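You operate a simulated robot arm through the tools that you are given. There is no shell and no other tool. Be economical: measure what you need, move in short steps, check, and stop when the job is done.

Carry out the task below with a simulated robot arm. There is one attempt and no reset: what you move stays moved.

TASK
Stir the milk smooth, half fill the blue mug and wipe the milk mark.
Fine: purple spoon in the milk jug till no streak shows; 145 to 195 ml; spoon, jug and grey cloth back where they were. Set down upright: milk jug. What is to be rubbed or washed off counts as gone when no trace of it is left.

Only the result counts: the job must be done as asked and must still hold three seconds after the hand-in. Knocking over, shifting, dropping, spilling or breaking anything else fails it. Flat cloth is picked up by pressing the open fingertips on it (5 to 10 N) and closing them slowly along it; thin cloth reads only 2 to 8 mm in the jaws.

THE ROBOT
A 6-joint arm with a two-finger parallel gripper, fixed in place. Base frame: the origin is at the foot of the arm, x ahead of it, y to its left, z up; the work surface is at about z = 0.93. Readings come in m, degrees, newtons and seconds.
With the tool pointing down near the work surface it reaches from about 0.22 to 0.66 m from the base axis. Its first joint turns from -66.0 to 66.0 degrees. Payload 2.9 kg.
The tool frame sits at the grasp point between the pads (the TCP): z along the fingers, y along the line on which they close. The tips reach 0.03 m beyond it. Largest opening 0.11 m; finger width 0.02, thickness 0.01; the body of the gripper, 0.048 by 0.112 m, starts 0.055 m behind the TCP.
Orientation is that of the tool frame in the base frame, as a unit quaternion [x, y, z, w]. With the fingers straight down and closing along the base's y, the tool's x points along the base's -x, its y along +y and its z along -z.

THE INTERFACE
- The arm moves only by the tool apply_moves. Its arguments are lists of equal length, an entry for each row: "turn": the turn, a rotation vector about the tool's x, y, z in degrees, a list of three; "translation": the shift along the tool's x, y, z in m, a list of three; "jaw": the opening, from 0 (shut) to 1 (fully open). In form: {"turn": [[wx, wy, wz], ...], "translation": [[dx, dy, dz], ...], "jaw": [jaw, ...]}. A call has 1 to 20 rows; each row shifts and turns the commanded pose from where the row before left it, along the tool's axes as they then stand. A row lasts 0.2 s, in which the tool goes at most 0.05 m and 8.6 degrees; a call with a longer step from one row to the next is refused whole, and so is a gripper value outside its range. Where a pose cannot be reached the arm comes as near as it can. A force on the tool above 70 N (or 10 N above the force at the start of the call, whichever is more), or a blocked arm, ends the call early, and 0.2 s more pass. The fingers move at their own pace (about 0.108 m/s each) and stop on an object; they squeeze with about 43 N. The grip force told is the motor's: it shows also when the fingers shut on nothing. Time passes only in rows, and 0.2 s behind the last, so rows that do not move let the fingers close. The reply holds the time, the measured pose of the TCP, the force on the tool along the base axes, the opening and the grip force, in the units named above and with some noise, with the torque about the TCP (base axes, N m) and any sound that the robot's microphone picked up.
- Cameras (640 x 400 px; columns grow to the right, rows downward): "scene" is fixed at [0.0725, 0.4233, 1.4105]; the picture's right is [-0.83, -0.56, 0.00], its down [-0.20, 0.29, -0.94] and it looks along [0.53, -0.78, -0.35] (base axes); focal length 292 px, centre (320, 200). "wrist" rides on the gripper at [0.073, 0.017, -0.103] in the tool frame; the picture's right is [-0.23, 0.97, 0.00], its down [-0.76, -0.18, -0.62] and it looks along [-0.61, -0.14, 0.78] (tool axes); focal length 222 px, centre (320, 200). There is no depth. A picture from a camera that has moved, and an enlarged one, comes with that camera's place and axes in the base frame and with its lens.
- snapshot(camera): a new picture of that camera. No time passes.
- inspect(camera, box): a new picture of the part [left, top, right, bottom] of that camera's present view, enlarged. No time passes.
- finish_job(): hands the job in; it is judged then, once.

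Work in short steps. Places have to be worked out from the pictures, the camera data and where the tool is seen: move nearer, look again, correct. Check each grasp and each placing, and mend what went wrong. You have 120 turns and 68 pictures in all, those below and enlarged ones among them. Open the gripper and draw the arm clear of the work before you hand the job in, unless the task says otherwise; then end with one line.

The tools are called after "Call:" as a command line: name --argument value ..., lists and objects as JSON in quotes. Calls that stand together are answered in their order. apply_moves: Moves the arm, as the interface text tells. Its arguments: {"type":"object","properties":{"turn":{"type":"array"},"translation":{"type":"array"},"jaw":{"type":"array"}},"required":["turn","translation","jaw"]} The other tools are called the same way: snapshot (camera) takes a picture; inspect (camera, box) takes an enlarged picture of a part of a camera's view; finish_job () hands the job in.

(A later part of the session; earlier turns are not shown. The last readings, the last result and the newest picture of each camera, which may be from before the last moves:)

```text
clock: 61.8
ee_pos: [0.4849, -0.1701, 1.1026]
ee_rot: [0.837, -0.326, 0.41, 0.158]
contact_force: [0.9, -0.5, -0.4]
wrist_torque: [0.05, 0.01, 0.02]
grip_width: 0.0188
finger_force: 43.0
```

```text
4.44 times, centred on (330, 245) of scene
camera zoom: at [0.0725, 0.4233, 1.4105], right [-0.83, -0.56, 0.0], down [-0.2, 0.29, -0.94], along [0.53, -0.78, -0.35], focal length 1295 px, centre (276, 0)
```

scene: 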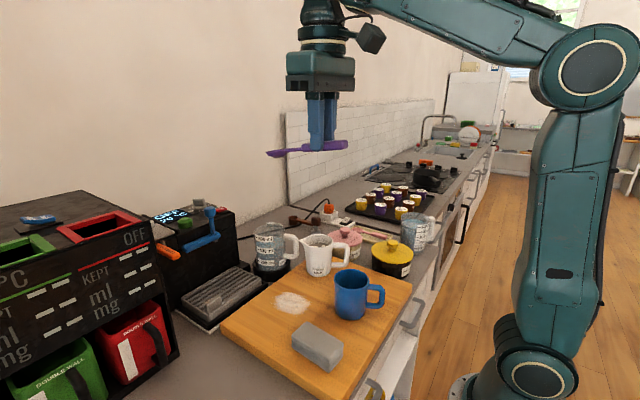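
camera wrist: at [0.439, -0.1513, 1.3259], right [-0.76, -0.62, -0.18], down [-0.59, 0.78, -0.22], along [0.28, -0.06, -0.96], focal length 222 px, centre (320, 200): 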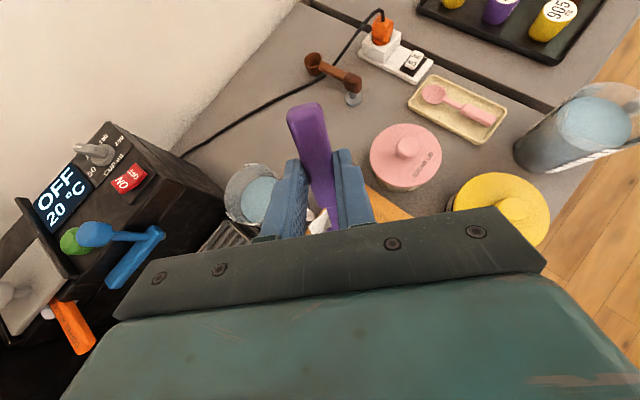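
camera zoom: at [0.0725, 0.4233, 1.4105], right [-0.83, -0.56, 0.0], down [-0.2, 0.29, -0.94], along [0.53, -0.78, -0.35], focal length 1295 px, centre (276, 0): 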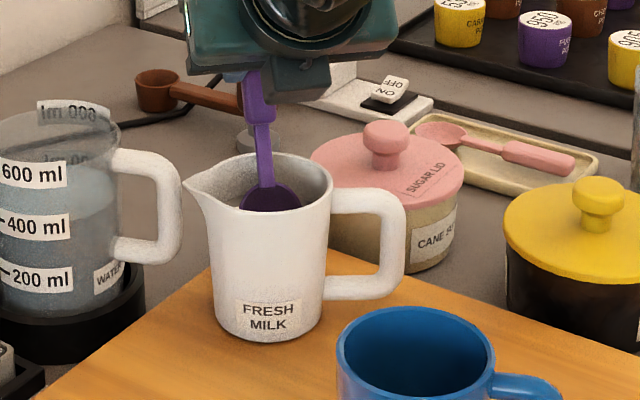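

No contact. I lower 1 cm more and stir two loops of 1 cm radius.

Call:
apply_moves --turn '[[0, 0, 0], [0, 0, 0], [0, 0, 0], [0, 0, 0], [0, 0, 0], [0, 0, 0], [0, 0, 0], [0, 0, 0], [0, 0, 0], [0, 0, 0], [0, 0, 0], [0, 0, 0], [0, 0, 0], [0, 0, 0], [0, 0, 0], [0, 0, 0], [0, 0, 0], [0, 0, 0], [0, 0, 0], [0, 0, 0]]' --translation '[[-0.0079, 0, 0.0062], [0.00616, 0, 0.00788], [-0.00144, 0.00643, -0.00184], [-0.00365, 0.00342, -0.00466], [-0.00415, -0.00119, -0.00531], [-0.00271, -0.00524, -0.00347], [0, -0.00684, 0], [0.00271, -0.00524, 0.00347], [0.00415, -0.00119, 0.00531], [0.00365, 0.00342, 0.00466], [0.00144, 0.00643, 0.00184], [-0.00144, 0.00643, -0.00184], [-0.00365, 0.00342, -0.00466], [-0.00415, -0.00119, -0.00531], [-0.00271, -0.00524, -0.00347], [0, -0.00684, 0], [0.00271, -0.00524, 0.00347], [0.00415, -0.00119, 0.00531], [0.00365, 0.00342, 0.00466], [0.00144, 0.00643, 0.00184]]' --jaw '[0, 0, 0, 0, 0, 0, 0, 0, 0, 0, 0, 0, 0, 0, 0, 0, 0, 0, 0, 0]'

Call:
inspect --camera "scene" --box '[270, 200, 390, 290]'

```text
clock: 66.0
ee_pos: [0.4931, -0.1769, 1.0909]
ee_rot: [0.837, -0.326, 0.411, 0.158]
contact_force: [-0.5, 0.8, -0.4]
wrist_torque: [0.08, 0.02, 0.01]
grip_width: 0.0186
finger_force: 43.0
```

```text
4.44 times, centred on (330, 245) of scene
camera zoom: at [0.0725, 0.4234, 1.4105], right [-0.83, -0.56, 0.0], down [-0.2, 0.29, -0.94], along [0.53, -0.78, -0.35], focal length 1295 px, centre (276, 0)
```

zoom: 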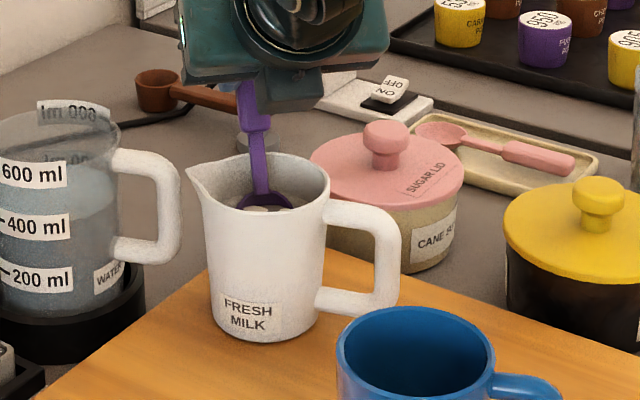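

Streaks remain and the jug has been nudged a few mm (it gets repositioned later). I lower 12 mm deeper and stir with a smaller 6 mm circle.

Call:
apply_moves --turn '[[0, 0, 0], [0, 0, 0], [0, 0, 0], [0, 0, 0], [0, 0, 0], [0, 0, 0], [0, 0, 0], [0, 0, 0], [0, 0, 0], [0, 0, 0], [0, 0, 0], [0, 0, 0], [0, 0, 0], [0, 0, 0], [0, 0, 0], [0, 0, 0], [0, 0, 0], [0, 0, 0], [0, 0, 0], [0, 0, 0]]' --translation '[[-0.0025, 0, -0.0032], [-0.0095, 0, 0.0074], [-0.00086, 0.00386, -0.0011], [-0.00219, 0.00205, -0.0028], [-0.00249, -0.00071, -0.00319], [-0.00163, -0.00314, -0.00208], [0, -0.0041, 0], [0.00163, -0.00314, 0.00208], [0.00249, -0.00071, 0.00319], [0.00219, 0.00205, 0.0028], [0.00086, 0.00386, 0.0011], [-0.00086, 0.00386, -0.0011], [-0.00219, 0.00205, -0.0028], [-0.00249, -0.00071, -0.00319], [-0.00163, -0.00314, -0.00208], [0, -0.0041, 0], [0.00163, -0.00314, 0.00208], [0.00249, -0.00071, 0.00319], [0.00219, 0.00205, 0.0028], [0.00086, 0.00386, 0.0011]]' --jaw '[0, 0, 0, 0, 0, 0, 0, 0, 0, 0, 0, 0, 0, 0, 0, 0, 0, 0, 0, 0]'

Call:
inspect --camera "scene" --box '[270, 200, 390, 290]'

```text
clock: 70.2
ee_pos: [0.489, -0.1753, 1.0819]
ee_rot: [0.837, -0.326, 0.41, 0.158]
contact_force: [-0.2, 0.4, -0.2]
wrist_torque: [0.02, -0.02, -0.01]
grip_width: 0.0185
finger_force: 43.0
```

```text
4.44 times, centred on (330, 245) of scene
camera zoom: at [0.0725, 0.4233, 1.4105], right [-0.83, -0.56, 0.0], down [-0.2, 0.29, -0.94], along [0.53, -0.78, -0.35], focal length 1295 px, centre (276, 0)
```

zoom: 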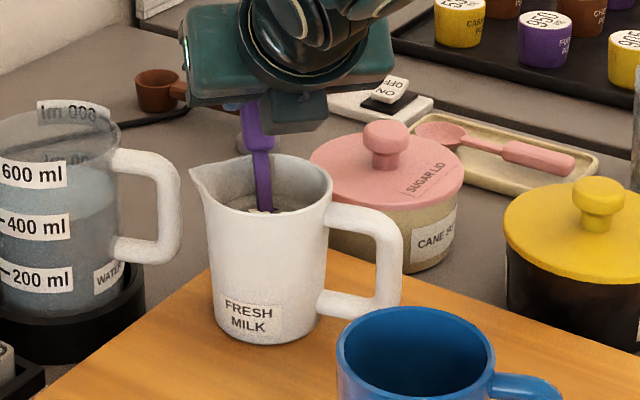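

Streaks are fading and no load is felt. Two more loops at 8 mm.

Call:
apply_moves --turn '[[0, 0, 0], [0, 0, 0], [0, 0, 0], [0, 0, 0], [0, 0, 0], [0, 0, 0], [0, 0, 0], [0, 0, 0], [0, 0, 0], [0, 0, 0], [0, 0, 0], [0, 0, 0], [0, 0, 0], [0, 0, 0], [0, 0, 0], [0, 0, 0], [0, 0, 0], [0, 0, 0]]' --translation '[[-0.00115, 0.00514, -0.00147], [-0.00292, 0.00274, -0.00373], [-0.00332, -0.00095, -0.00425], [-0.00217, -0.00419, -0.00278], [0, -0.00547, 0], [0.00217, -0.00419, 0.00278], [0.00332, -0.00095, 0.00425], [0.00292, 0.00274, 0.00373], [0.00115, 0.00514, 0.00147], [-0.00115, 0.00514, -0.00147], [-0.00292, 0.00274, -0.00373], [-0.00332, -0.00095, -0.00425], [-0.00217, -0.00419, -0.00278], [0, -0.00547, 0], [0.00217, -0.00419, 0.00278], [0.00332, -0.00095, 0.00425], [0.00292, 0.00274, 0.00373], [0.00115, 0.00514, 0.00147]]' --jaw '[0, 0, 0, 0, 0, 0, 0, 0, 0, 0, 0, 0, 0, 0, 0, 0, 0, 0]'

Call:
inspect --camera "scene" --box '[295, 215, 355, 265]'

```text
clock: 74.0
ee_pos: [0.4891, -0.1753, 1.0808]
ee_rot: [0.837, -0.327, 0.41, 0.158]
contact_force: [-0.2, 2.0, -0.1]
wrist_torque: [0.1, 0.04, -0.01]
grip_width: 0.0187
finger_force: 42.6
```

```text
8.00 times, centred on (325, 240) of scene
camera zoom: at [0.0725, 0.4234, 1.4105], right [-0.83, -0.56, 0.0], down [-0.2, 0.29, -0.94], along [0.53, -0.78, -0.35], focal length 2332 px, centre (280, -120)
```

zoom: 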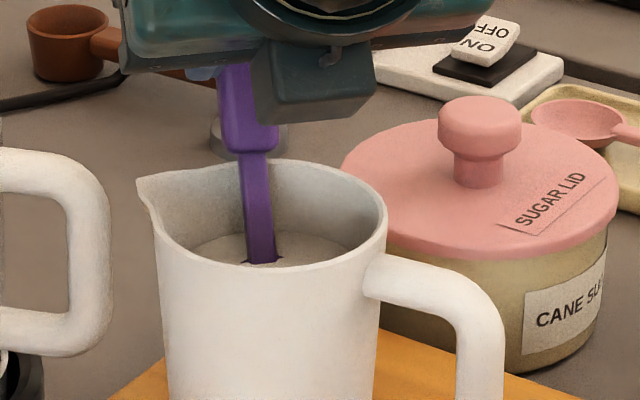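

The milk looks smooth now with no streak visible. I ease off the wall and lift the spoon straight out, slowly so it can drip into the jug.

Call:
apply_moves --turn '[[0, 0, 0], [0, 0, 0], [0, 0, 0], [0, 0, 0], [0, 0, 0], [0, 0, 0], [0, 0, 0], [0, 0, 0], [0, 0, 0], [0, 0, 0]]' --translation '[[-0.0017, -0.0029, -0.0021], [0.0126, 0, -0.0099], [0.0126, 0, -0.0099], [0.0126, 0, -0.0099], [0.0126, 0, -0.0099], [0.0126, 0, -0.0099], [0.0126, 0, -0.0099], [0.0126, 0, -0.0099], [0, 0, 0], [0, 0, 0]]' --jaw '[0, 0, 0, 0, 0, 0, 0, 0, 0, 0]'

Call:
inspect --camera "scene" --box '[240, 160, 400, 300]'

```text
clock: 76.2
ee_pos: [0.4885, -0.1703, 1.1935]
ee_rot: [0.837, -0.326, 0.41, 0.158]
contact_force: [-0.8, -0.5, -0.4]
wrist_torque: [-0.01, 0.01, -0.01]
grip_width: 0.0187
finger_force: 42.9
```

```text
2.86 times, centred on (320, 230) of scene
camera zoom: at [0.0725, 0.4233, 1.4105], right [-0.83, -0.56, 0.0], down [-0.2, 0.29, -0.94], along [0.53, -0.78, -0.35], focal length 833 px, centre (320, 114)
```

zoom: 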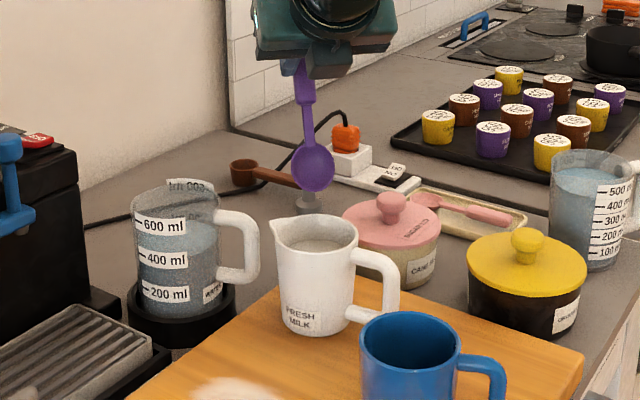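

The milk is uniform, and the spoon is clean above the jug. I retrace the path: back in, down to the proven height, and straighten up.

Call:
apply_moves --turn '[[0, 0, 0], [0, 0, 0], [0, 0, 0], [0, 0, 0], [0, 0, 0], [0, 0, 0], [0, 0, 0], [0, -8, 0], [0, -8, 0], [0, -8, 0], [0, -8, 0], [0, -8, 0], [0, -8, 0], [0, -4, 0], [0, 0, 0]]' --translation '[[-0.0184, 0.0287, -0.0258], [-0.0184, 0.0287, -0.0258], [-0.0184, 0.0287, -0.0258], [-0.0184, 0.0287, -0.0258], [-0.0184, 0.0287, -0.0258], [-0.0217, 0, 0.017], [-0.0217, 0, 0.017], [0, 0, 0], [0, 0, 0], [0, 0, 0], [0, 0, 0], [0, 0, 0], [0, 0, 0], [0, 0, 0], [0, 0, 0]]' --jaw '[0, 0, 0, 0, 0, 0, 0, 0, 0, 0, 0, 0, 0, 0, 0]'

Call:
apply_moves --turn '[[0, 0, 8.32], [0, 0, 8.32], [0, 0, 8.32], [0, 0, 8.32], [0, 0, 8.32], [0, 0, 8.32], [0, 0, 8.32], [0, 0, 8.32], [0, 0, 8.32], [0, 0, 8.32], [0, 0, 8.32], [0, 0, 8.32], [0, 0, 8.32], [0, 0, 8.32], [0, 0, 8.32], [0, 0, 8.32], [0, 0, 0]]' --translation '[[0, 0, 0], [0, 0, 0], [0, 0, 0], [0, 0, 0], [0, 0, 0], [0, 0, 0], [0, 0, 0], [0, 0, 0], [0, 0, 0], [0, 0, 0], [0, 0, 0], [0, 0, 0], [0, 0, 0], [0, 0, 0], [0, 0, 0], [0, 0, 0], [0, 0, 0]]' --jaw '[0, 0, 0, 0, 0, 0, 0, 0, 0, 0, 0, 0, 0, 0, 0, 0, 0]'

```text
clock: 79.4
ee_pos: [0.2756, -0.1699, 1.1444]
ee_rot: [0.932, -0.363, 0.002, -0.001]
contact_force: [-0.7, 0.3, 0.4]
wrist_torque: [-0.02, 0.04, -0.03]
grip_width: 0.0188
finger_force: 43.6
```

```text
clock: 83.0
ee_pos: [0.275, -0.1686, 1.1431]
ee_rot: [-0.037, 0.999, 0.001, 0.002]
contact_force: [0.0, -0.5, -0.8]
wrist_torque: [0.02, -0.01, 0.02]
grip_width: 0.0187
finger_force: 43.1
```

Back at yaw 4.3° and vertical. I move over the spoon's place, tilt 20° forward so that the spoon lies level, and descend to just above the board.

Call:
apply_moves --turn '[[0, 0, 0], [0, -6.67, 0], [0, -6.67, 0], [0, -6.67, 0], [0, 0, 0], [0, 0, 0], [0, 0, 0], [0, 0, 0], [0, 0, 0], [0, 0, 0]]' --translation '[[0.0242, -0.0353, 0], [0, 0, 0], [0, 0, 0], [0, 0, 0], [0.0106, 0, 0.0292], [0.0106, 0, 0.0292], [0.0106, 0, 0.0292], [0.0106, 0, 0.0292], [0.0106, 0, 0.0292], [0, 0, 0]]' --jaw '[0, 0, 0, 0, 0, 0, 0, 0, 0, 0]'

Call:
snapshot --camera "wrist"

```text
clock: 85.2
ee_pos: [0.2535, -0.2058, 0.988]
ee_rot: [-0.038, 0.984, 0.006, 0.177]
contact_force: [-0.1, 0.4, -0.3]
wrist_torque: [0.02, 0.01, -0.03]
grip_width: 0.0188
finger_force: 42.6
```

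```text
33 pictures are left
camera wrist: at [0.1483, -0.1971, 1.0605], right [0.14, 0.99, 0.08], down [0.51, -0.14, 0.85], along [0.85, -0.08, -0.52], focal length 222 px, centre (320, 200)
```

wrist: 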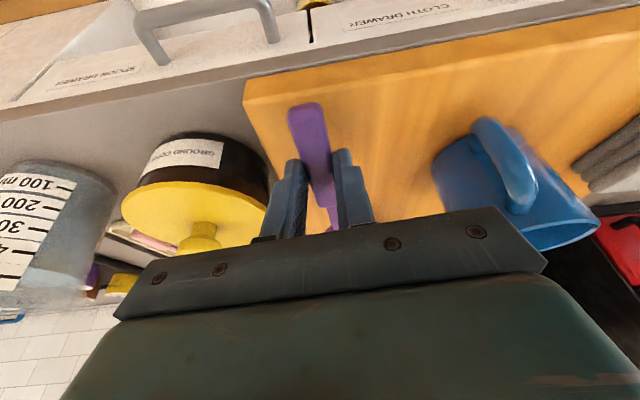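

I lower the last 18 mm in 3 mm steps watching for contact.

Call:
apply_moves --turn '[[0, 0, 0], [0, 0, 0], [0, 0, 0], [0, 0, 0], [0, 0, 0], [0, 0, 0]]' --translation '[[0.001, 0, 0.0028], [0.001, 0, 0.0028], [0.001, 0, 0.0028], [0.001, 0, 0.0028], [0.001, 0, 0.0028], [0, 0, 0]]' --jaw '[0, 0, 0, 0, 0, 0]'

Call:
inspect --camera "scene" --box '[320, 230, 460, 330]'

```text
clock: 86.6
ee_pos: [0.2536, -0.2077, 0.9741]
ee_rot: [-0.038, 0.984, 0.005, 0.176]
contact_force: [-3.5, 2.6, 12.7]
wrist_torque: [-0.12, 0.5, -0.09]
grip_width: 0.0185
finger_force: 43.4
```

```text
4.00 times, centred on (390, 280) of scene
camera zoom: at [0.0723, 0.4234, 1.4105], right [-0.83, -0.56, 0.0], down [-0.2, 0.29, -0.94], along [0.53, -0.78, -0.35], focal length 1166 px, centre (40, -120)
```

zoom: 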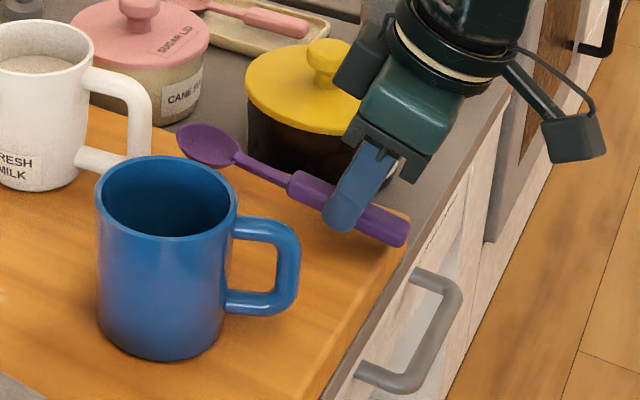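

The spoon slipped in the jaws when it pressed the board earlier: it is about 8° bowl-up and slid back about 15–20 mm. I raise, level it by tilting 8°, shift +x, and look.

Call:
apply_moves --turn '[[0, 0, 0], [0, 8, 0], [0, 0, 0], [0, 0, 0]]' --translation '[[-0.0041, 0, -0.0113], [0, 0, 0], [-0.0176, 0, 0.0037], [0, 0, 0]]' --jaw '[0, 0, 0, 0]'

Call:
inspect --camera "scene" --box '[320, 230, 460, 330]'

Call:
inspect --camera "wrist" --box '[230, 40, 400, 240]'

```text
clock: 87.6
ee_pos: [0.2728, -0.2058, 0.9856]
ee_rot: [-0.038, 0.994, 0.004, 0.106]
contact_force: [0.5, -0.4, -0.6]
wrist_torque: [-0.02, 0.05, -0.01]
grip_width: 0.0185
finger_force: 43.1
```

```text
4.00 times, centred on (390, 280) of scene
camera zoom: at [0.0725, 0.4233, 1.4105], right [-0.83, -0.56, 0.0], down [-0.2, 0.29, -0.94], along [0.53, -0.78, -0.35], focal length 1166 px, centre (40, -120)
```

zoom: 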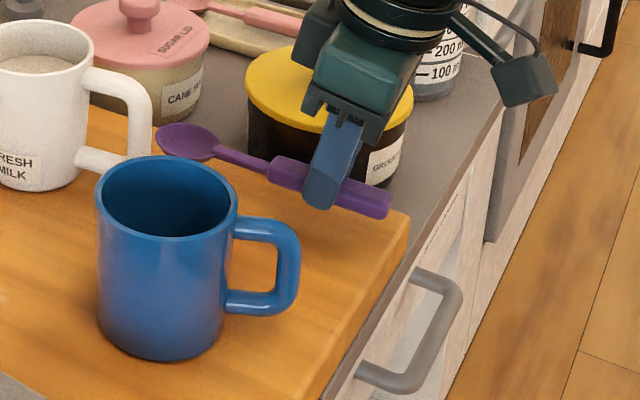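

```text
2.00 times, centred on (315, 140) of wrist
camera zoom: at [0.1776, -0.1959, 1.0704], right [0.15, 0.99, 0.05], down [0.62, -0.13, 0.77], along [0.77, -0.08, -0.64], focal length 444 px, centre (330, 320)
```

zoom: 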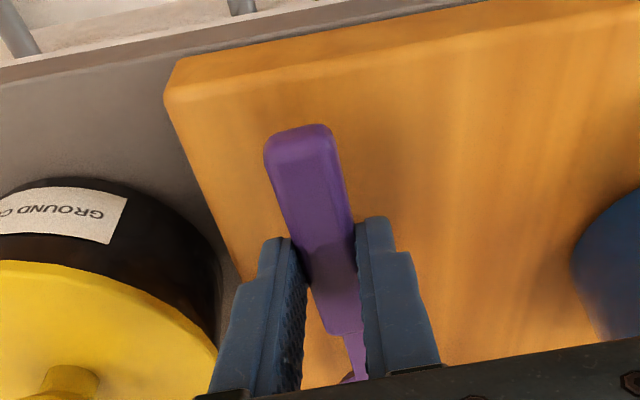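

Level now, and its outline will match the original place once lowered about 13 mm. I descend in 3 mm steps then 1 mm steps.

Call:
apply_moves --turn '[[0, 0, 0], [0, 0, 0], [0, 0, 0], [0, 0, 0], [0, 0, 0], [0, 0, 0]]' --translation '[[0.00062, 0, 0.00293], [0.00062, 0, 0.00293], [0.00062, 0, 0.00293], [0.0002, 0, 0.00098], [0.0002, 0, 0.00098], [0, 0, 0]]' --jaw '[0, 0, 0, 0, 0, 0]'

```text
clock: 89.0
ee_pos: [0.2726, -0.2048, 0.9727]
ee_rot: [-0.038, 0.993, 0.005, 0.107]
contact_force: [0.6, -0.7, -0.9]
wrist_torque: [0.01, 0.04, -0.03]
grip_width: 0.0189
finger_force: 43.1
```

No contact yet; three more 1 mm steps.

Call:
apply_moves --turn '[[0, 0, 0], [0, 0, 0], [0, 0, 0], [0, 0, 0]]' --translation '[[0.0002, 0, 0.00098], [0.0002, 0, 0.00098], [0.0002, 0, 0.00098], [0, 0, 0]]' --jaw '[0, 0, 0, 0]'

Call:
inspect --camera "scene" --box '[320, 230, 460, 330]'

```text
clock: 90.0
ee_pos: [0.274, -0.2037, 0.971]
ee_rot: [-0.038, 0.994, 0.004, 0.106]
contact_force: [0.2, -0.2, -0.3]
wrist_torque: [-0.03, 0.01, 0.0]
grip_width: 0.0185
finger_force: 42.7
```

```text
4.00 times, centred on (390, 280) of scene
camera zoom: at [0.0725, 0.4233, 1.4105], right [-0.83, -0.56, 0.0], down [-0.2, 0.29, -0.94], along [0.53, -0.78, -0.35], focal length 1166 px, centre (40, -120)
```

zoom: 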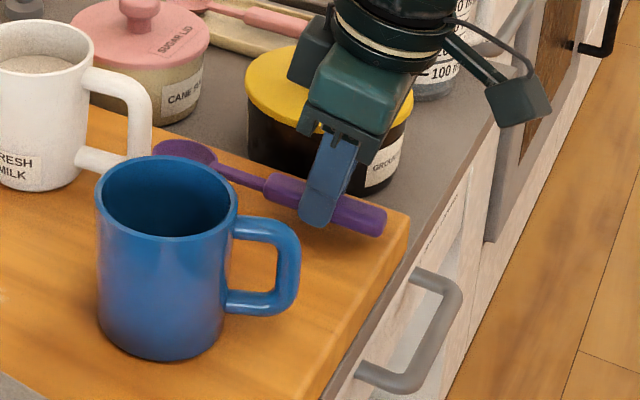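

It matches the original picture. I go down 2 mm more to touch, then open gently to the same width as before.

Call:
apply_moves --turn '[[0, 0, 0], [0, 0, 0], [0, 0, 0]]' --translation '[[0.0002, 0, 0.00098], [0.0002, 0, 0.00098], [0, 0, 0]]' --jaw '[0, 0, 0]'

Call:
apply_moves --turn '[[0, 0, 0], [0, 0, 0], [0, 0, 0], [0, 0, 0]]' --translation '[[0, 0, 0], [0, 0, 0], [0, 0, 0], [0, 0, 0]]' --jaw '[0.25, 0.35, 0.4, 0.4]'

Call:
inspect --camera "scene" --box '[320, 230, 460, 330]'

```text
clock: 90.8
ee_pos: [0.2721, -0.2061, 0.9687]
ee_rot: [-0.037, 0.994, 0.004, 0.107]
contact_force: [-0.7, -0.1, -0.7]
wrist_torque: [0.02, 0.01, 0.01]
grip_width: 0.0189
finger_force: 43.0
```

```text
clock: 91.8
ee_pos: [0.2742, -0.2044, 0.9692]
ee_rot: [-0.038, 0.994, 0.004, 0.106]
contact_force: [-0.6, -0.1, -0.3]
wrist_torque: [0.02, -0.03, 0.01]
grip_width: 0.0441
finger_force: 0.0
```

```text
4.00 times, centred on (390, 280) of scene
camera zoom: at [0.0725, 0.4233, 1.4105], right [-0.83, -0.56, 0.0], down [-0.2, 0.29, -0.94], along [0.53, -0.78, -0.35], focal length 1166 px, centre (40, -120)
```

zoom: 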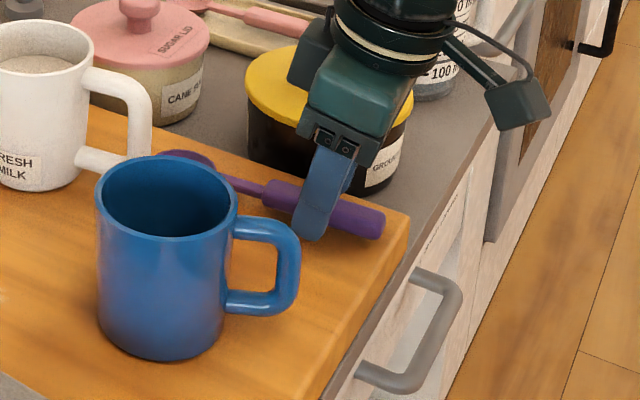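

The spoon is back in its place. I lift clear and do a dry run of the pouring motion with the empty gripper: go near the mug, yaw to about 117°, then tilt.

Call:
apply_moves --turn '[[0, 0, 0], [0, 0, 0], [0, 0, 0], [0, 0, 0], [0, 6, 0], [0, 6, 0], [0, 0, 0], [0, 0, 0], [0, 0, 0], [0, 0, 0]]' --translation '[[-0.0094, 0, -0.044], [-0.0094, 0, -0.044], [-0.0094, 0, -0.044], [-0.0094, 0, -0.044], [0, 0, 0], [0, 0, 0], [-0.0242, 0.0289, 0], [-0.0242, 0.0289, 0], [-0.0242, 0.0289, 0], [0, 0, 0]]' --jaw '[0.4, 0.4, 0.4, 0.4, 0.4, 0.4, 0.6, 0.7, 0.7, 0.7]'

Call:
apply_moves --turn '[[0, 0, -8.05], [0, 0, -8.05], [0, 0, -8.05], [0, 0, -8.05], [0, 0, -8.05], [0, 0, -8.05], [0, 0, -8.05], [0, 0, -8.05], [0, 0, -8.05], [0, 0, -8.05], [0, 0, -8.05], [0, 0, -8.05], [0, 0, -8.05], [0, 0, -8.05], [0, 0, 0]]' --translation '[[0, 0, 0], [0, 0, 0], [0, 0, 0], [0, 0, 0], [0, 0, 0], [0, 0, 0], [0, 0, 0], [0, 0, 0], [0, 0, 0], [0, 0, 0], [0, 0, 0], [0, 0, 0], [0, 0, 0], [0, 0, 0], [0, 0, 0]]' --jaw '[0.7, 0.7, 0.7, 0.7, 0.7, 0.7, 0.7, 0.7, 0.7, 0.7, 0.7, 0.7, 0.7, 0.7, 0.7]'

Call:
apply_moves --turn '[[0, 7.5, 0], [0, 7.5, 0], [0, 7.5, 0], [0, 7.5, 0], [0, 7.5, 0], [0, 7.5, 0], [0, 7.5, 0], [0, 7.5, 0], [0, 7.5, 0], [0, 7.5, 0], [0, 0, 0]]' --translation '[[0, 0, 0], [0, 0, 0], [0, 0, 0], [0, 0, 0], [0, 0, 0], [0, 0, 0], [0, 0, 0], [0, 0, 0], [0, 0, 0], [0, 0, 0], [0, 0, 0]]' --jaw '[0.7, 0.7, 0.7, 0.7, 0.7, 0.7, 0.7, 0.7, 0.7, 0.7, 0.7]'

```text
clock: 94.0
ee_pos: [0.3391, -0.1138, 1.1505]
ee_rot: [-0.037, 0.999, -0.001, 0.004]
contact_force: [0.1, 0.1, 0.1]
wrist_torque: [0.03, 0.04, 0.01]
grip_width: 0.0769
finger_force: 0.0
```

```text
clock: 97.2
ee_pos: [0.3385, -0.1125, 1.1493]
ee_rot: [0.853, -0.521, 0.002, -0.001]
contact_force: [-0.7, 0.5, 0.3]
wrist_torque: [-0.04, -0.03, -0.01]
grip_width: 0.0769
finger_force: 0.1
```

```text
clock: 99.6
ee_pos: [0.3387, -0.1152, 1.1499]
ee_rot: [0.674, -0.415, 0.522, 0.318]
contact_force: [-0.2, 0.4, -0.8]
wrist_torque: [0.01, 0.02, 0.02]
grip_width: 0.0769
finger_force: 0.0
```

The tilt works fully to 75°. I test 90° and 4 cm lower, since most of the milk may have to be poured.

Call:
apply_moves --turn '[[0, 7.5, 0], [0, 7.5, 0], [0, 0, 0], [0, 0, 0]]' --translation '[[0, 0, 0], [0, 0, 0], [-0.04, 0, 0], [0, 0, 0]]' --jaw '[0.7, 0.7, 0.7, 0.7]'

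Call:
snapshot --camera "scene"

```text
clock: 100.6
ee_pos: [0.3381, -0.1114, 1.1099]
ee_rot: [0.64, -0.393, 0.564, 0.343]
contact_force: [0.4, 0.5, 0.5]
wrist_torque: [0.0, -0.01, -0.01]
grip_width: 0.0771
finger_force: 0.1
out of reach, approached as far as the arm can: row 2
```

```text
27 pictures are left
```

scene: 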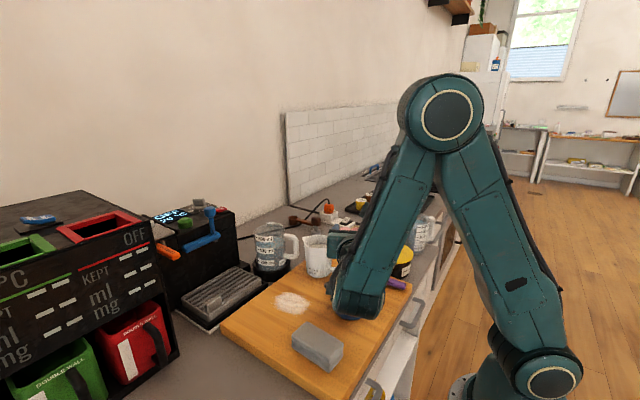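

82.6° is the limit, which is fine. I unwind: up, back to vertical, and yaw to 21° for the jug.

Call:
apply_moves --turn '[[0, 0, 0], [0, -7.5, 0], [0, -7.5, 0], [0, -7.5, 0], [0, -7.5, 0], [0, -7.5, 0], [0, -7.5, 0], [0, -7.5, 0], [0, -7.5, 0], [0, -7.5, 0], [0, -7.5, 0], [0, -7.5, 0], [0, 0, 0]]' --translation '[[0.04, 0, 0], [0, 0, 0], [0, 0, 0], [0, 0, 0], [0, 0, 0], [0, 0, 0], [0, 0, 0], [0, 0, 0], [0, 0, 0], [0, 0, 0], [0, 0, 0], [0, 0, 0], [0, 0, 0]]' --jaw '[0.7, 0.7, 0.7, 0.7, 0.7, 0.7, 0.7, 0.7, 0.7, 0.7, 0.7, 0.7, 0.7]'

Call:
apply_moves --turn '[[0, 0, 8], [0, 0, 8], [0, 0, 8], [0, 0, 8], [0, 0, 8], [0, 0, 8], [0, 0, 8], [0, 0, 8], [0, 0, 8], [0, 0, 8], [0, 0, 8], [0, 0, 8], [0, 0, 0]]' --translation '[[0, 0, 0], [0, 0, 0], [0, 0, 0], [0, 0, 0], [0, 0, 0], [0, 0, 0], [0, 0, 0], [0, 0, 0], [0, 0, 0], [0, 0, 0], [0, 0, 0], [0, 0, 0], [0, 0, 0]]' --jaw '[0.7, 0.7, 0.7, 0.7, 0.7, 0.7, 0.7, 0.7, 0.7, 0.7, 0.7, 0.7, 0.7]'

Call:
snapshot --camera "wrist"

Call:
inspect --camera "scene" --box '[270, 200, 390, 290]'

```text
clock: 103.4
ee_pos: [0.3377, -0.1139, 1.1484]
ee_rot: [0.853, -0.523, 0.0, -0.002]
contact_force: [0.7, 0.7, -0.3]
wrist_torque: [-0.01, 0.01, -0.02]
grip_width: 0.0771
finger_force: 0.1
```

```text
clock: 106.2
ee_pos: [0.3368, -0.1132, 1.1489]
ee_rot: [-0.181, 0.983, 0.0, 0.003]
contact_force: [0.1, 0.0, -0.8]
wrist_torque: [-0.04, -0.03, 0.0]
grip_width: 0.0772
finger_force: 0.0
```

```text
26 pictures are left
camera wrist: at [0.2625, -0.1234, 1.2521], right [-0.14, 0.99, 0.0], down [0.77, 0.11, 0.63], along [0.62, 0.08, -0.78], focal length 222 px, centre (320, 200)
```

wrist: 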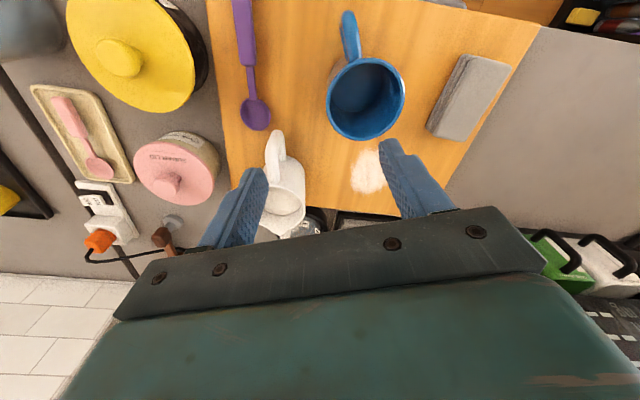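

```text
4.44 times, centred on (330, 245) of scene
camera zoom: at [0.0725, 0.4233, 1.4105], right [-0.83, -0.56, 0.0], down [-0.2, 0.29, -0.94], along [0.53, -0.78, -0.35], focal length 1295 px, centre (276, 0)
```

zoom: 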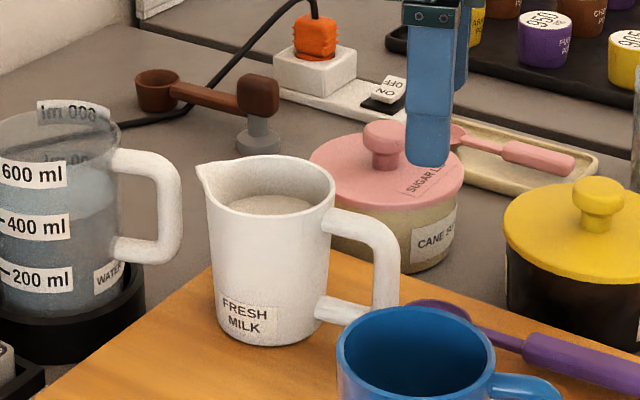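

The jug is well seen in the wrist camera; I zoom in on it for a precise centre.

Call:
inspect --camera "wrist" --box '[230, 110, 350, 250]'

```text
2.86 times, centred on (290, 180) of wrist
camera zoom: at [0.2625, -0.1234, 1.2521], right [-0.14, 0.99, 0.0], down [0.77, 0.11, 0.63], along [0.62, 0.08, -0.78], focal length 635 px, centre (406, 257)
```

zoom: 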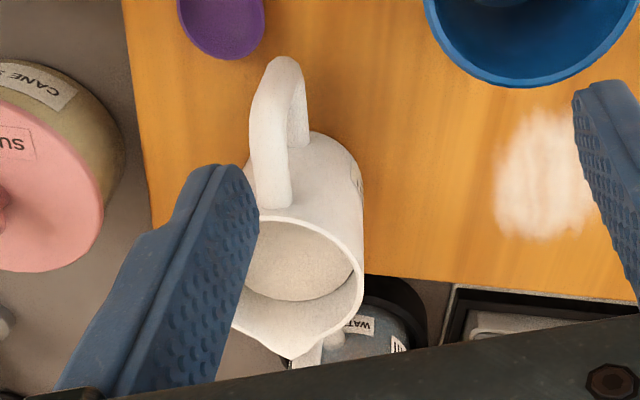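

The jug's centre is about (0.462,-0.150), rim z≈1.03, and its spout now points at azimuth ≈5° (it was ≈24° originally, so stirring turned it about 20°). I yaw to 5°, open wide and move above it.

Call:
apply_moves --turn '[[0, 0, 8], [0, 0, 8], [0, 0, 0], [0, 0, 0], [0, 0, 0], [0, 0, 0]]' --translation '[[0, 0, 0], [0, 0, 0], [-0.0404, -0.0159, 0.006], [-0.0404, -0.0159, 0.006], [-0.0404, -0.0159, 0.006], [0, 0, 0]]' --jaw '[0.8, 0.95, 0.98, 0.98, 0.98, 0.98]'

Call:
snapshot --camera "wrist"

Call:
inspect --camera "scene" --box '[270, 170, 390, 290]'

```text
clock: 107.6
ee_pos: [0.4622, -0.1512, 1.1304]
ee_rot: [-0.043, 0.999, 0.001, 0.003]
contact_force: [0.6, 0.6, -0.6]
wrist_torque: [0.02, -0.03, -0.01]
grip_width: 0.1077
finger_force: 0.2
```

```text
23 pictures are left
camera wrist: at [0.3867, -0.1411, 1.2333], right [0.14, 0.99, 0.0], down [0.77, -0.11, 0.63], along [0.62, -0.09, -0.78], focal length 222 px, centre (320, 200)
```

wrist: 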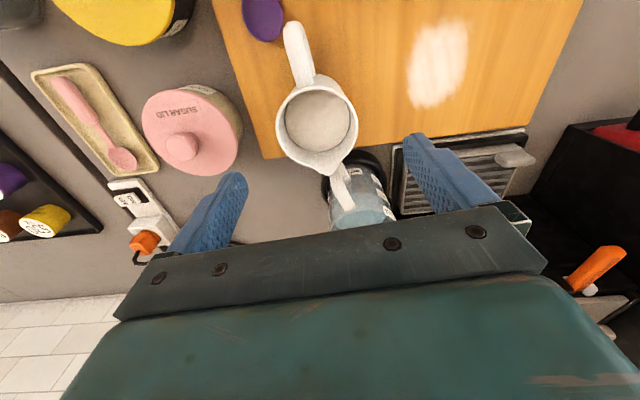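

```text
3.33 times, centred on (330, 230) of scene
camera zoom: at [0.0725, 0.4233, 1.4105], right [-0.83, -0.56, 0.0], down [-0.2, 0.29, -0.94], along [0.53, -0.78, -0.35], focal length 972 px, centre (287, 100)
```

zoom: 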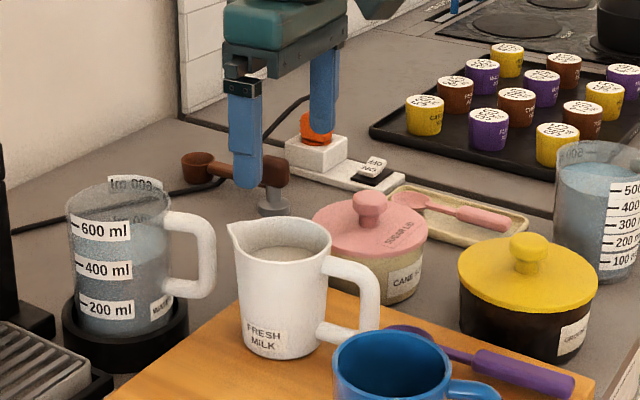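

The wrist view gives the rim centre (0.462,-0.155), and both fingers have about 15 mm clearance. I shift 4 mm and descend.

Call:
apply_moves --turn '[[0, 0, 0], [0, 0, 0], [0, 0, 0], [0, 0, 0], [0, 0, 0], [0, 0, 0]]' --translation '[[0, -0.004, 0.03], [0, 0, 0.03], [0, 0, 0.03], [0, 0, 0.03], [0, 0, 0.018], [0, 0, 0]]' --jaw '[0.98, 0.98, 0.98, 0.98, 0.98, 0.98]'

Call:
inspect --camera "scene" --box '[270, 200, 390, 290]'

```text
clock: 109.0
ee_pos: [0.4637, -0.1527, 0.9933]
ee_rot: [-0.044, 0.999, 0.001, 0.002]
contact_force: [-0.2, -0.4, 0.6]
wrist_torque: [0.01, 0.01, 0.0]
grip_width: 0.1078
finger_force: 0.1
```

```text
4.44 times, centred on (330, 245) of scene
camera zoom: at [0.0725, 0.4233, 1.4105], right [-0.83, -0.56, 0.0], down [-0.2, 0.29, -0.94], along [0.53, -0.78, -0.35], focal length 1295 px, centre (276, 0)
```

zoom: 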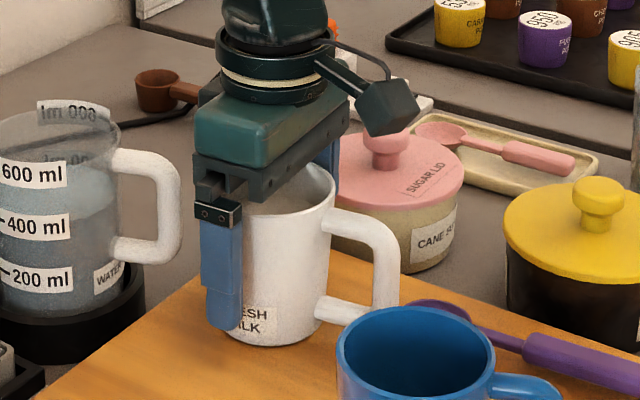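

Fingers straddle the jug. I close and let it settle.

Call:
apply_moves --turn '[[0, 0, 0], [0, 0, 0], [0, 0, 0], [0, 0, 0], [0, 0, 0]]' --translation '[[0, 0, 0], [0, 0, 0], [0, 0, 0], [0, 0, 0], [0, 0, 0]]' --jaw '[0.85, 0.75, 0.65, 0.4, 0.3]'

Call:
apply_moves --turn '[[0, 0, 0], [0, 0, 0], [0, 0, 0]]' --translation '[[0, 0, -0.01], [0, 0, -0.01], [0, 0, 0]]' --jaw '[0.3, 0.3, 0.3]'

```text
clock: 110.2
ee_pos: [0.464, -0.1527, 0.9939]
ee_rot: [-0.045, 0.999, 0.0, 0.004]
contact_force: [-0.6, -2.0, 0.7]
wrist_torque: [0.07, -0.01, 0.03]
grip_width: 0.0749
finger_force: 43.2
```

```text
clock: 111.0
ee_pos: [0.4629, -0.1542, 1.0121]
ee_rot: [-0.044, 0.999, 0.001, 0.002]
contact_force: [-0.2, -0.5, -3.4]
wrist_torque: [0.0, -0.02, -0.02]
grip_width: 0.0751
finger_force: 43.1
```

The jug is lifted with about 3.4 N. I take several static readings to get its full weight.

Call:
apply_moves --turn '[[0, 0, 0]]' --translation '[[0, 0, -0.02]]' --jaw '[0.3]'

Call:
apply_moves --turn '[[0, 0, 0]]' --translation '[[0, 0, 0]]' --jaw '[0.3]'

Call:
apply_moves --turn '[[0, 0, 0]]' --translation '[[0, 0, 0]]' --jaw '[0.3]'

Call:
apply_moves --turn '[[0, 0, 0]]' --translation '[[0, 0, 0]]' --jaw '[0.3]'

Call:
apply_moves --turn '[[0, 0, 0]]' --translation '[[0, 0, 0]]' --jaw '[0.3]'

Call:
apply_moves --turn '[[0, 0, 0]]' --translation '[[0, 0, 0]]' --jaw '[0.3]'

Call:
apply_moves --turn '[[0, 0, 0]]' --translation '[[0, 0, 0]]' --jaw '[0.3]'

Call:
apply_moves --turn '[[0, 0, 0]]' --translation '[[0, 0, 0]]' --jaw '[0.3]'

```text
clock: 111.4
ee_pos: [0.4641, -0.1539, 1.0343]
ee_rot: [-0.044, 0.999, 0.0, 0.002]
contact_force: [0.4, 0.2, -3.9]
wrist_torque: [0.04, -0.03, 0.02]
grip_width: 0.0749
finger_force: 43.4
```

```text
clock: 111.8
ee_pos: [0.4639, -0.1542, 1.0345]
ee_rot: [-0.045, 0.999, 0.001, 0.003]
contact_force: [0.2, -0.1, -3.6]
wrist_torque: [0.04, -0.02, 0.0]
grip_width: 0.0753
finger_force: 42.2
```

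```text
clock: 112.2
ee_pos: [0.4642, -0.1537, 1.0338]
ee_rot: [-0.045, 0.999, 0.0, 0.003]
contact_force: [0.1, 0.8, -3.0]
wrist_torque: [0.01, 0.01, 0.03]
grip_width: 0.0752
finger_force: 43.0
```

```text
clock: 112.6
ee_pos: [0.4637, -0.1543, 1.034]
ee_rot: [-0.044, 0.999, -0.001, 0.002]
contact_force: [0.6, 0.5, -3.4]
wrist_torque: [-0.01, -0.03, 0.0]
grip_width: 0.0749
finger_force: 42.8
```

```text
clock: 113.0
ee_pos: [0.4648, -0.1538, 1.0346]
ee_rot: [-0.045, 0.999, 0.001, 0.002]
contact_force: [0.4, -0.5, -3.9]
wrist_torque: [0.03, -0.02, 0.02]
grip_width: 0.0752
finger_force: 43.1
```

```text
clock: 113.4
ee_pos: [0.4644, -0.1541, 1.0343]
ee_rot: [-0.044, 0.999, 0.0, 0.003]
contact_force: [-0.2, 0.4, -4.2]
wrist_torque: [0.06, -0.02, 0.01]
grip_width: 0.0751
finger_force: 43.1
```

```text
clock: 113.8
ee_pos: [0.4641, -0.1539, 1.0345]
ee_rot: [-0.045, 0.999, 0.0, 0.004]
contact_force: [0.6, -0.2, -4.1]
wrist_torque: [-0.01, 0.0, 0.0]
grip_width: 0.0749
finger_force: 43.1
```

```text
clock: 114.2
ee_pos: [0.4636, -0.1543, 1.0332]
ee_rot: [-0.044, 0.999, 0.001, 0.003]
contact_force: [0.7, -0.2, -4.0]
wrist_torque: [0.01, -0.04, 0.02]
grip_width: 0.0748
finger_force: 43.4
```

Mean load ≈3.7 N; pouring 170 ml should bring it down by about 1.7 N, to 2.0 N. I lift smoothly to 1.15 and carry the jug to a staging point beside the mug, then yaw to 117°.

Call:
apply_moves --turn '[[0, 0, 0], [0, 0, 0], [0, 0, 0], [0, 0, 0], [0, 0, 0], [0, 0, 0], [0, 0, 0], [0, 0, 0], [0, 0, 0], [0, 0, 0], [0, 0, 0]]' --translation '[[0, 0, -0.015], [0, 0, -0.025], [0, 0, -0.025], [0, 0, -0.025], [0, 0, -0.02], [0.0175, -0.0067, 0], [0.0175, -0.0067, 0], [0.0175, -0.0067, 0], [0.0175, -0.0067, 0], [0.0173, -0.0067, 0], [0, 0, 0]]' --jaw '[0.3, 0.3, 0.3, 0.3, 0.3, 0.3, 0.3, 0.3, 0.3, 0.3, 0.3]'

Call:
apply_moves --turn '[[0, 0, -7], [0, 0, -7], [0, 0, -7], [0, 0, -7], [0, 0, -7], [0, 0, -7], [0, 0, -7], [0, 0, -7], [0, 0, -7], [0, 0, -7], [0, 0, -7], [0, 0, -7], [0, 0, -7], [0, 0, -7], [0, 0, -7], [0, 0, -7], [0, 0, 0]]' --translation '[[0, 0, 0], [0, 0, 0], [0, 0, 0], [0, 0, 0], [0, 0, 0], [0, 0, 0], [0, 0, 0], [0, 0, 0], [0, 0, 0], [0, 0, 0], [0, 0, 0], [0, 0, 0], [0, 0, 0], [0, 0, 0], [0, 0, 0], [0, 0, 0], [0, 0, 0]]' --jaw '[0.3, 0.3, 0.3, 0.3, 0.3, 0.3, 0.3, 0.3, 0.3, 0.3, 0.3, 0.3, 0.3, 0.3, 0.3, 0.3, 0.3]'

Call:
inspect --camera "scene" --box '[270, 160, 430, 320]'

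Call:
snapshot --camera "wrist"

```text
clock: 116.6
ee_pos: [0.379, -0.1958, 1.1445]
ee_rot: [-0.045, 0.999, 0.0, 0.002]
contact_force: [0.0, 0.2, -3.4]
wrist_torque: [0.0, -0.02, 0.03]
grip_width: 0.0747
finger_force: 43.7
```

```text
clock: 120.2
ee_pos: [0.3794, -0.1937, 1.1447]
ee_rot: [0.854, -0.521, 0.002, -0.001]
contact_force: [-0.5, -1.1, -4.0]
wrist_torque: [0.0, 0.02, 0.0]
grip_width: 0.075
finger_force: 43.3
```

```text
2.50 times, centred on (350, 240) of scene
camera zoom: at [0.0725, 0.4233, 1.4105], right [-0.83, -0.56, 0.0], down [-0.2, 0.29, -0.94], along [0.53, -0.78, -0.35], focal length 729 px, centre (245, 100)
```

zoom: 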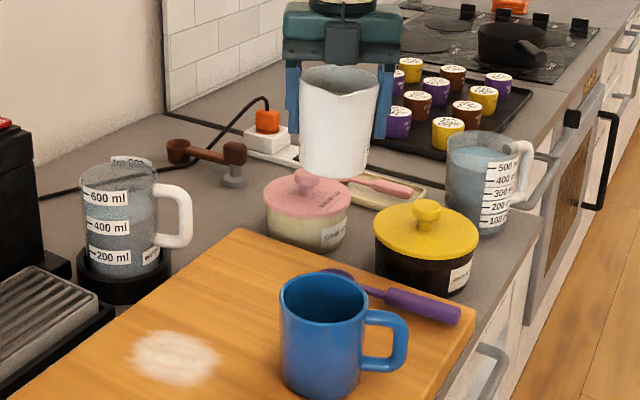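

```text
19 pictures are left
camera wrist: at [0.3963, -0.2671, 1.2473], right [-0.97, -0.24, 0.0], down [-0.19, 0.76, 0.62], along [-0.15, 0.6, -0.78], focal length 222 px, centre (320, 200)
```

wrist: 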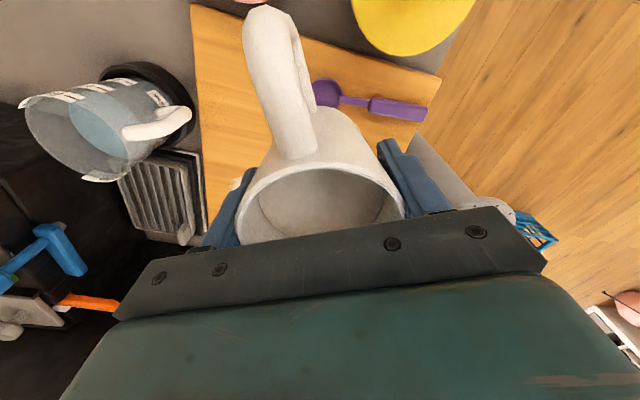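

The spout direction needs checking in this pose before tilting; I zoom in on the jug.

Call:
inspect --camera "scene" --box '[335, 175, 415, 240]'

```text
6.15 times, centred on (375, 208) of scene
camera zoom: at [0.0725, 0.4233, 1.4105], right [-0.83, -0.56, 0.0], down [-0.2, 0.29, -0.94], along [0.53, -0.78, -0.35], focal length 1794 px, centre (-18, 154)
```

zoom: 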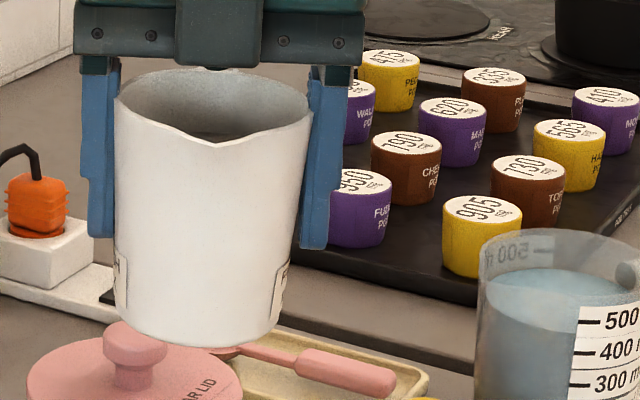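

The spout points slightly past the tool plane (about 6°), at the mug side as wanted. I tilt 20° (no flow yet) and bring the spout over the mug, compensating laterally.

Call:
apply_moves --turn '[[0, 5, 0], [0, 5, 0], [0, 5, 0], [0, 5, 0], [0, 0, 0], [0, 0, 0], [0, 0, 0], [0, 0, 0], [0, 0, 0], [0, 0, 0], [0, 0, 0]]' --translation '[[0, 0, 0], [0, 0, 0], [0, 0, 0], [0, 0, 0], [-0.0162, -0.0013, 0.0116], [-0.0162, -0.0013, 0.0116], [-0.0162, -0.0013, 0.0116], [-0.0162, -0.0013, 0.0116], [-0.0162, -0.0013, 0.0116], [-0.0162, -0.0013, 0.0116], [0, 0, 0]]' --jaw '[0.3, 0.3, 0.3, 0.3, 0.3, 0.3, 0.3, 0.3, 0.3, 0.3, 0.3]'

Call:
inspect --camera "scene" --box '[310, 210, 410, 330]'

```text
clock: 122.6
ee_pos: [0.3564, -0.1307, 1.0445]
ee_rot: [0.839, -0.515, 0.15, 0.089]
contact_force: [1.1, -2.7, -1.2]
wrist_torque: [0.06, -0.01, -0.03]
grip_width: 0.075
finger_force: 43.1
```

```text
3.33 times, centred on (360, 270) of scene
camera zoom: at [0.0725, 0.4232, 1.4105], right [-0.83, -0.56, 0.0], down [-0.2, 0.29, -0.94], along [0.53, -0.78, -0.35], focal length 972 px, centre (187, -33)
```

zoom: 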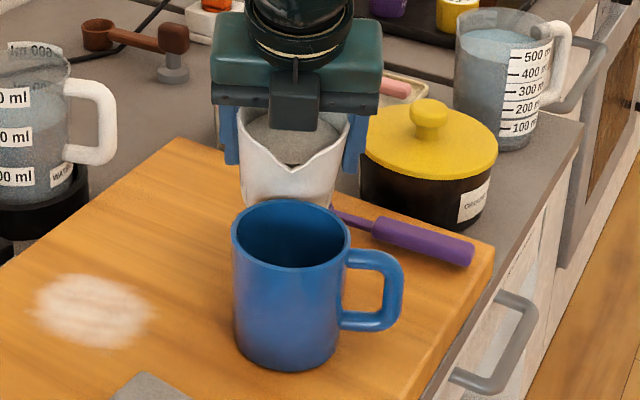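

There is an odd force reading (1.1,-2.7,-1.2). I take static readings to see whether it is slosh or contact.

Call:
apply_moves --turn '[[0, 0, 0]]' --translation '[[0, 0, 0]]' --jaw '[0.3]'

Call:
apply_moves --turn '[[0, 0, 0]]' --translation '[[0, 0, 0]]' --jaw '[0.3]'

```text
clock: 123.0
ee_pos: [0.3555, -0.1305, 1.0442]
ee_rot: [0.84, -0.514, 0.151, 0.089]
contact_force: [1.0, -2.0, -0.6]
wrist_torque: [0.12, -0.01, -0.04]
grip_width: 0.0749
finger_force: 42.4
```

```text
clock: 123.4
ee_pos: [0.3574, -0.1316, 1.0451]
ee_rot: [0.84, -0.514, 0.15, 0.089]
contact_force: [1.4, -1.6, -1.2]
wrist_torque: [0.03, -0.02, -0.05]
grip_width: 0.0749
finger_force: 43.3
```

It is real contact, presumably the jug's front wall against the mug's rim. I lift 25 mm straight up and back 8 mm, then check the mug.

Call:
apply_moves --turn '[[0, 0, 0], [0, 0, 0], [0, 0, 0], [0, 0, 0]]' --translation '[[0.0075, 0, 0.0027], [0.0043, 0, -0.0118], [0.0043, 0, -0.0118], [0, 0, 0]]' --jaw '[0.3, 0.3, 0.3, 0.3]'

Call:
inspect --camera "scene" --box '[310, 210, 410, 330]'

```text
clock: 124.4
ee_pos: [0.358, -0.1382, 1.071]
ee_rot: [0.84, -0.514, 0.15, 0.09]
contact_force: [-0.5, -0.1, -3.7]
wrist_torque: [0.1, 0.03, 0.01]
grip_width: 0.0748
finger_force: 42.8
```

```text
3.33 times, centred on (360, 270) of scene
camera zoom: at [0.0725, 0.4233, 1.4105], right [-0.83, -0.56, 0.0], down [-0.2, 0.29, -0.94], along [0.53, -0.78, -0.35], focal length 972 px, centre (187, -33)
```

zoom: 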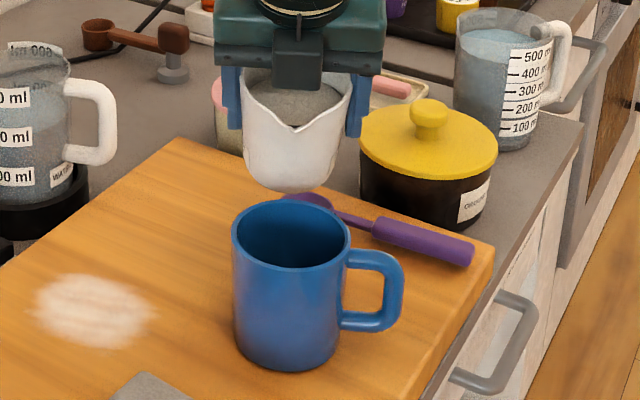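

The load is back to 3.7 N, and the mug hasn't visibly moved. The spout reach is shorter than assumed (≈0.048 m), so I keep the spout about 6 cm above the rim, advance 8 mm, then tilt to 30° about the spout tip and weigh.

Call:
apply_moves --turn '[[0, 0, 0], [0, 0, 0]]' --translation '[[-0.0109, 0, 0.0067], [0, 0, 0]]' --jaw '[0.3, 0.3]'

Call:
apply_moves --turn '[[0, 2.5, 0], [0, 2.5, 0], [0, 2.5, 0], [0, 2.5, 0], [0, 0, 0], [0, 0, 0]]' --translation '[[0.0015, 0, -0.0022], [0.0015, 0, -0.0022], [0.0015, 0, -0.0022], [0.0015, 0, -0.0022], [0, 0, 0], [0, 0, 0]]' --jaw '[0.3, 0.3, 0.3, 0.3, 0.3, 0.3]'

Call:
inspect --camera "scene" --box '[310, 210, 410, 330]'

```text
clock: 125.0
ee_pos: [0.356, -0.1304, 1.0596]
ee_rot: [0.84, -0.514, 0.15, 0.089]
contact_force: [-0.4, 1.0, -3.8]
wrist_torque: [0.06, 0.01, -0.01]
grip_width: 0.0747
finger_force: 43.1
```

```text
clock: 126.4
ee_pos: [0.3561, -0.133, 1.07]
ee_rot: [0.823, -0.505, 0.223, 0.134]
contact_force: [1.2, 0.4, -4.0]
wrist_torque: [0.03, 0.01, 0.0]
grip_width: 0.0749
finger_force: 43.4
```

```text
3.33 times, centred on (360, 270) of scene
camera zoom: at [0.0725, 0.4233, 1.4105], right [-0.83, -0.56, 0.0], down [-0.2, 0.29, -0.94], along [0.53, -0.78, -0.35], focal length 972 px, centre (187, -33)
```

zoom: 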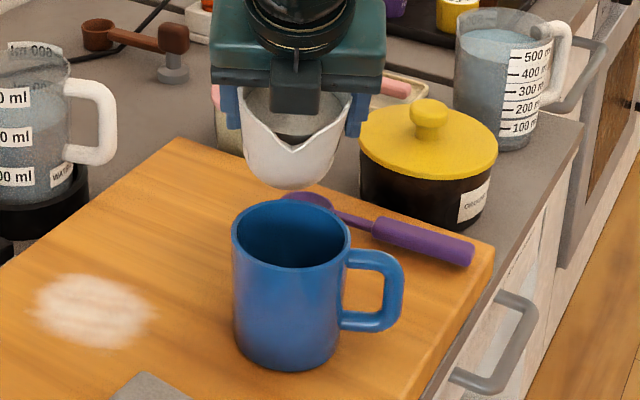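

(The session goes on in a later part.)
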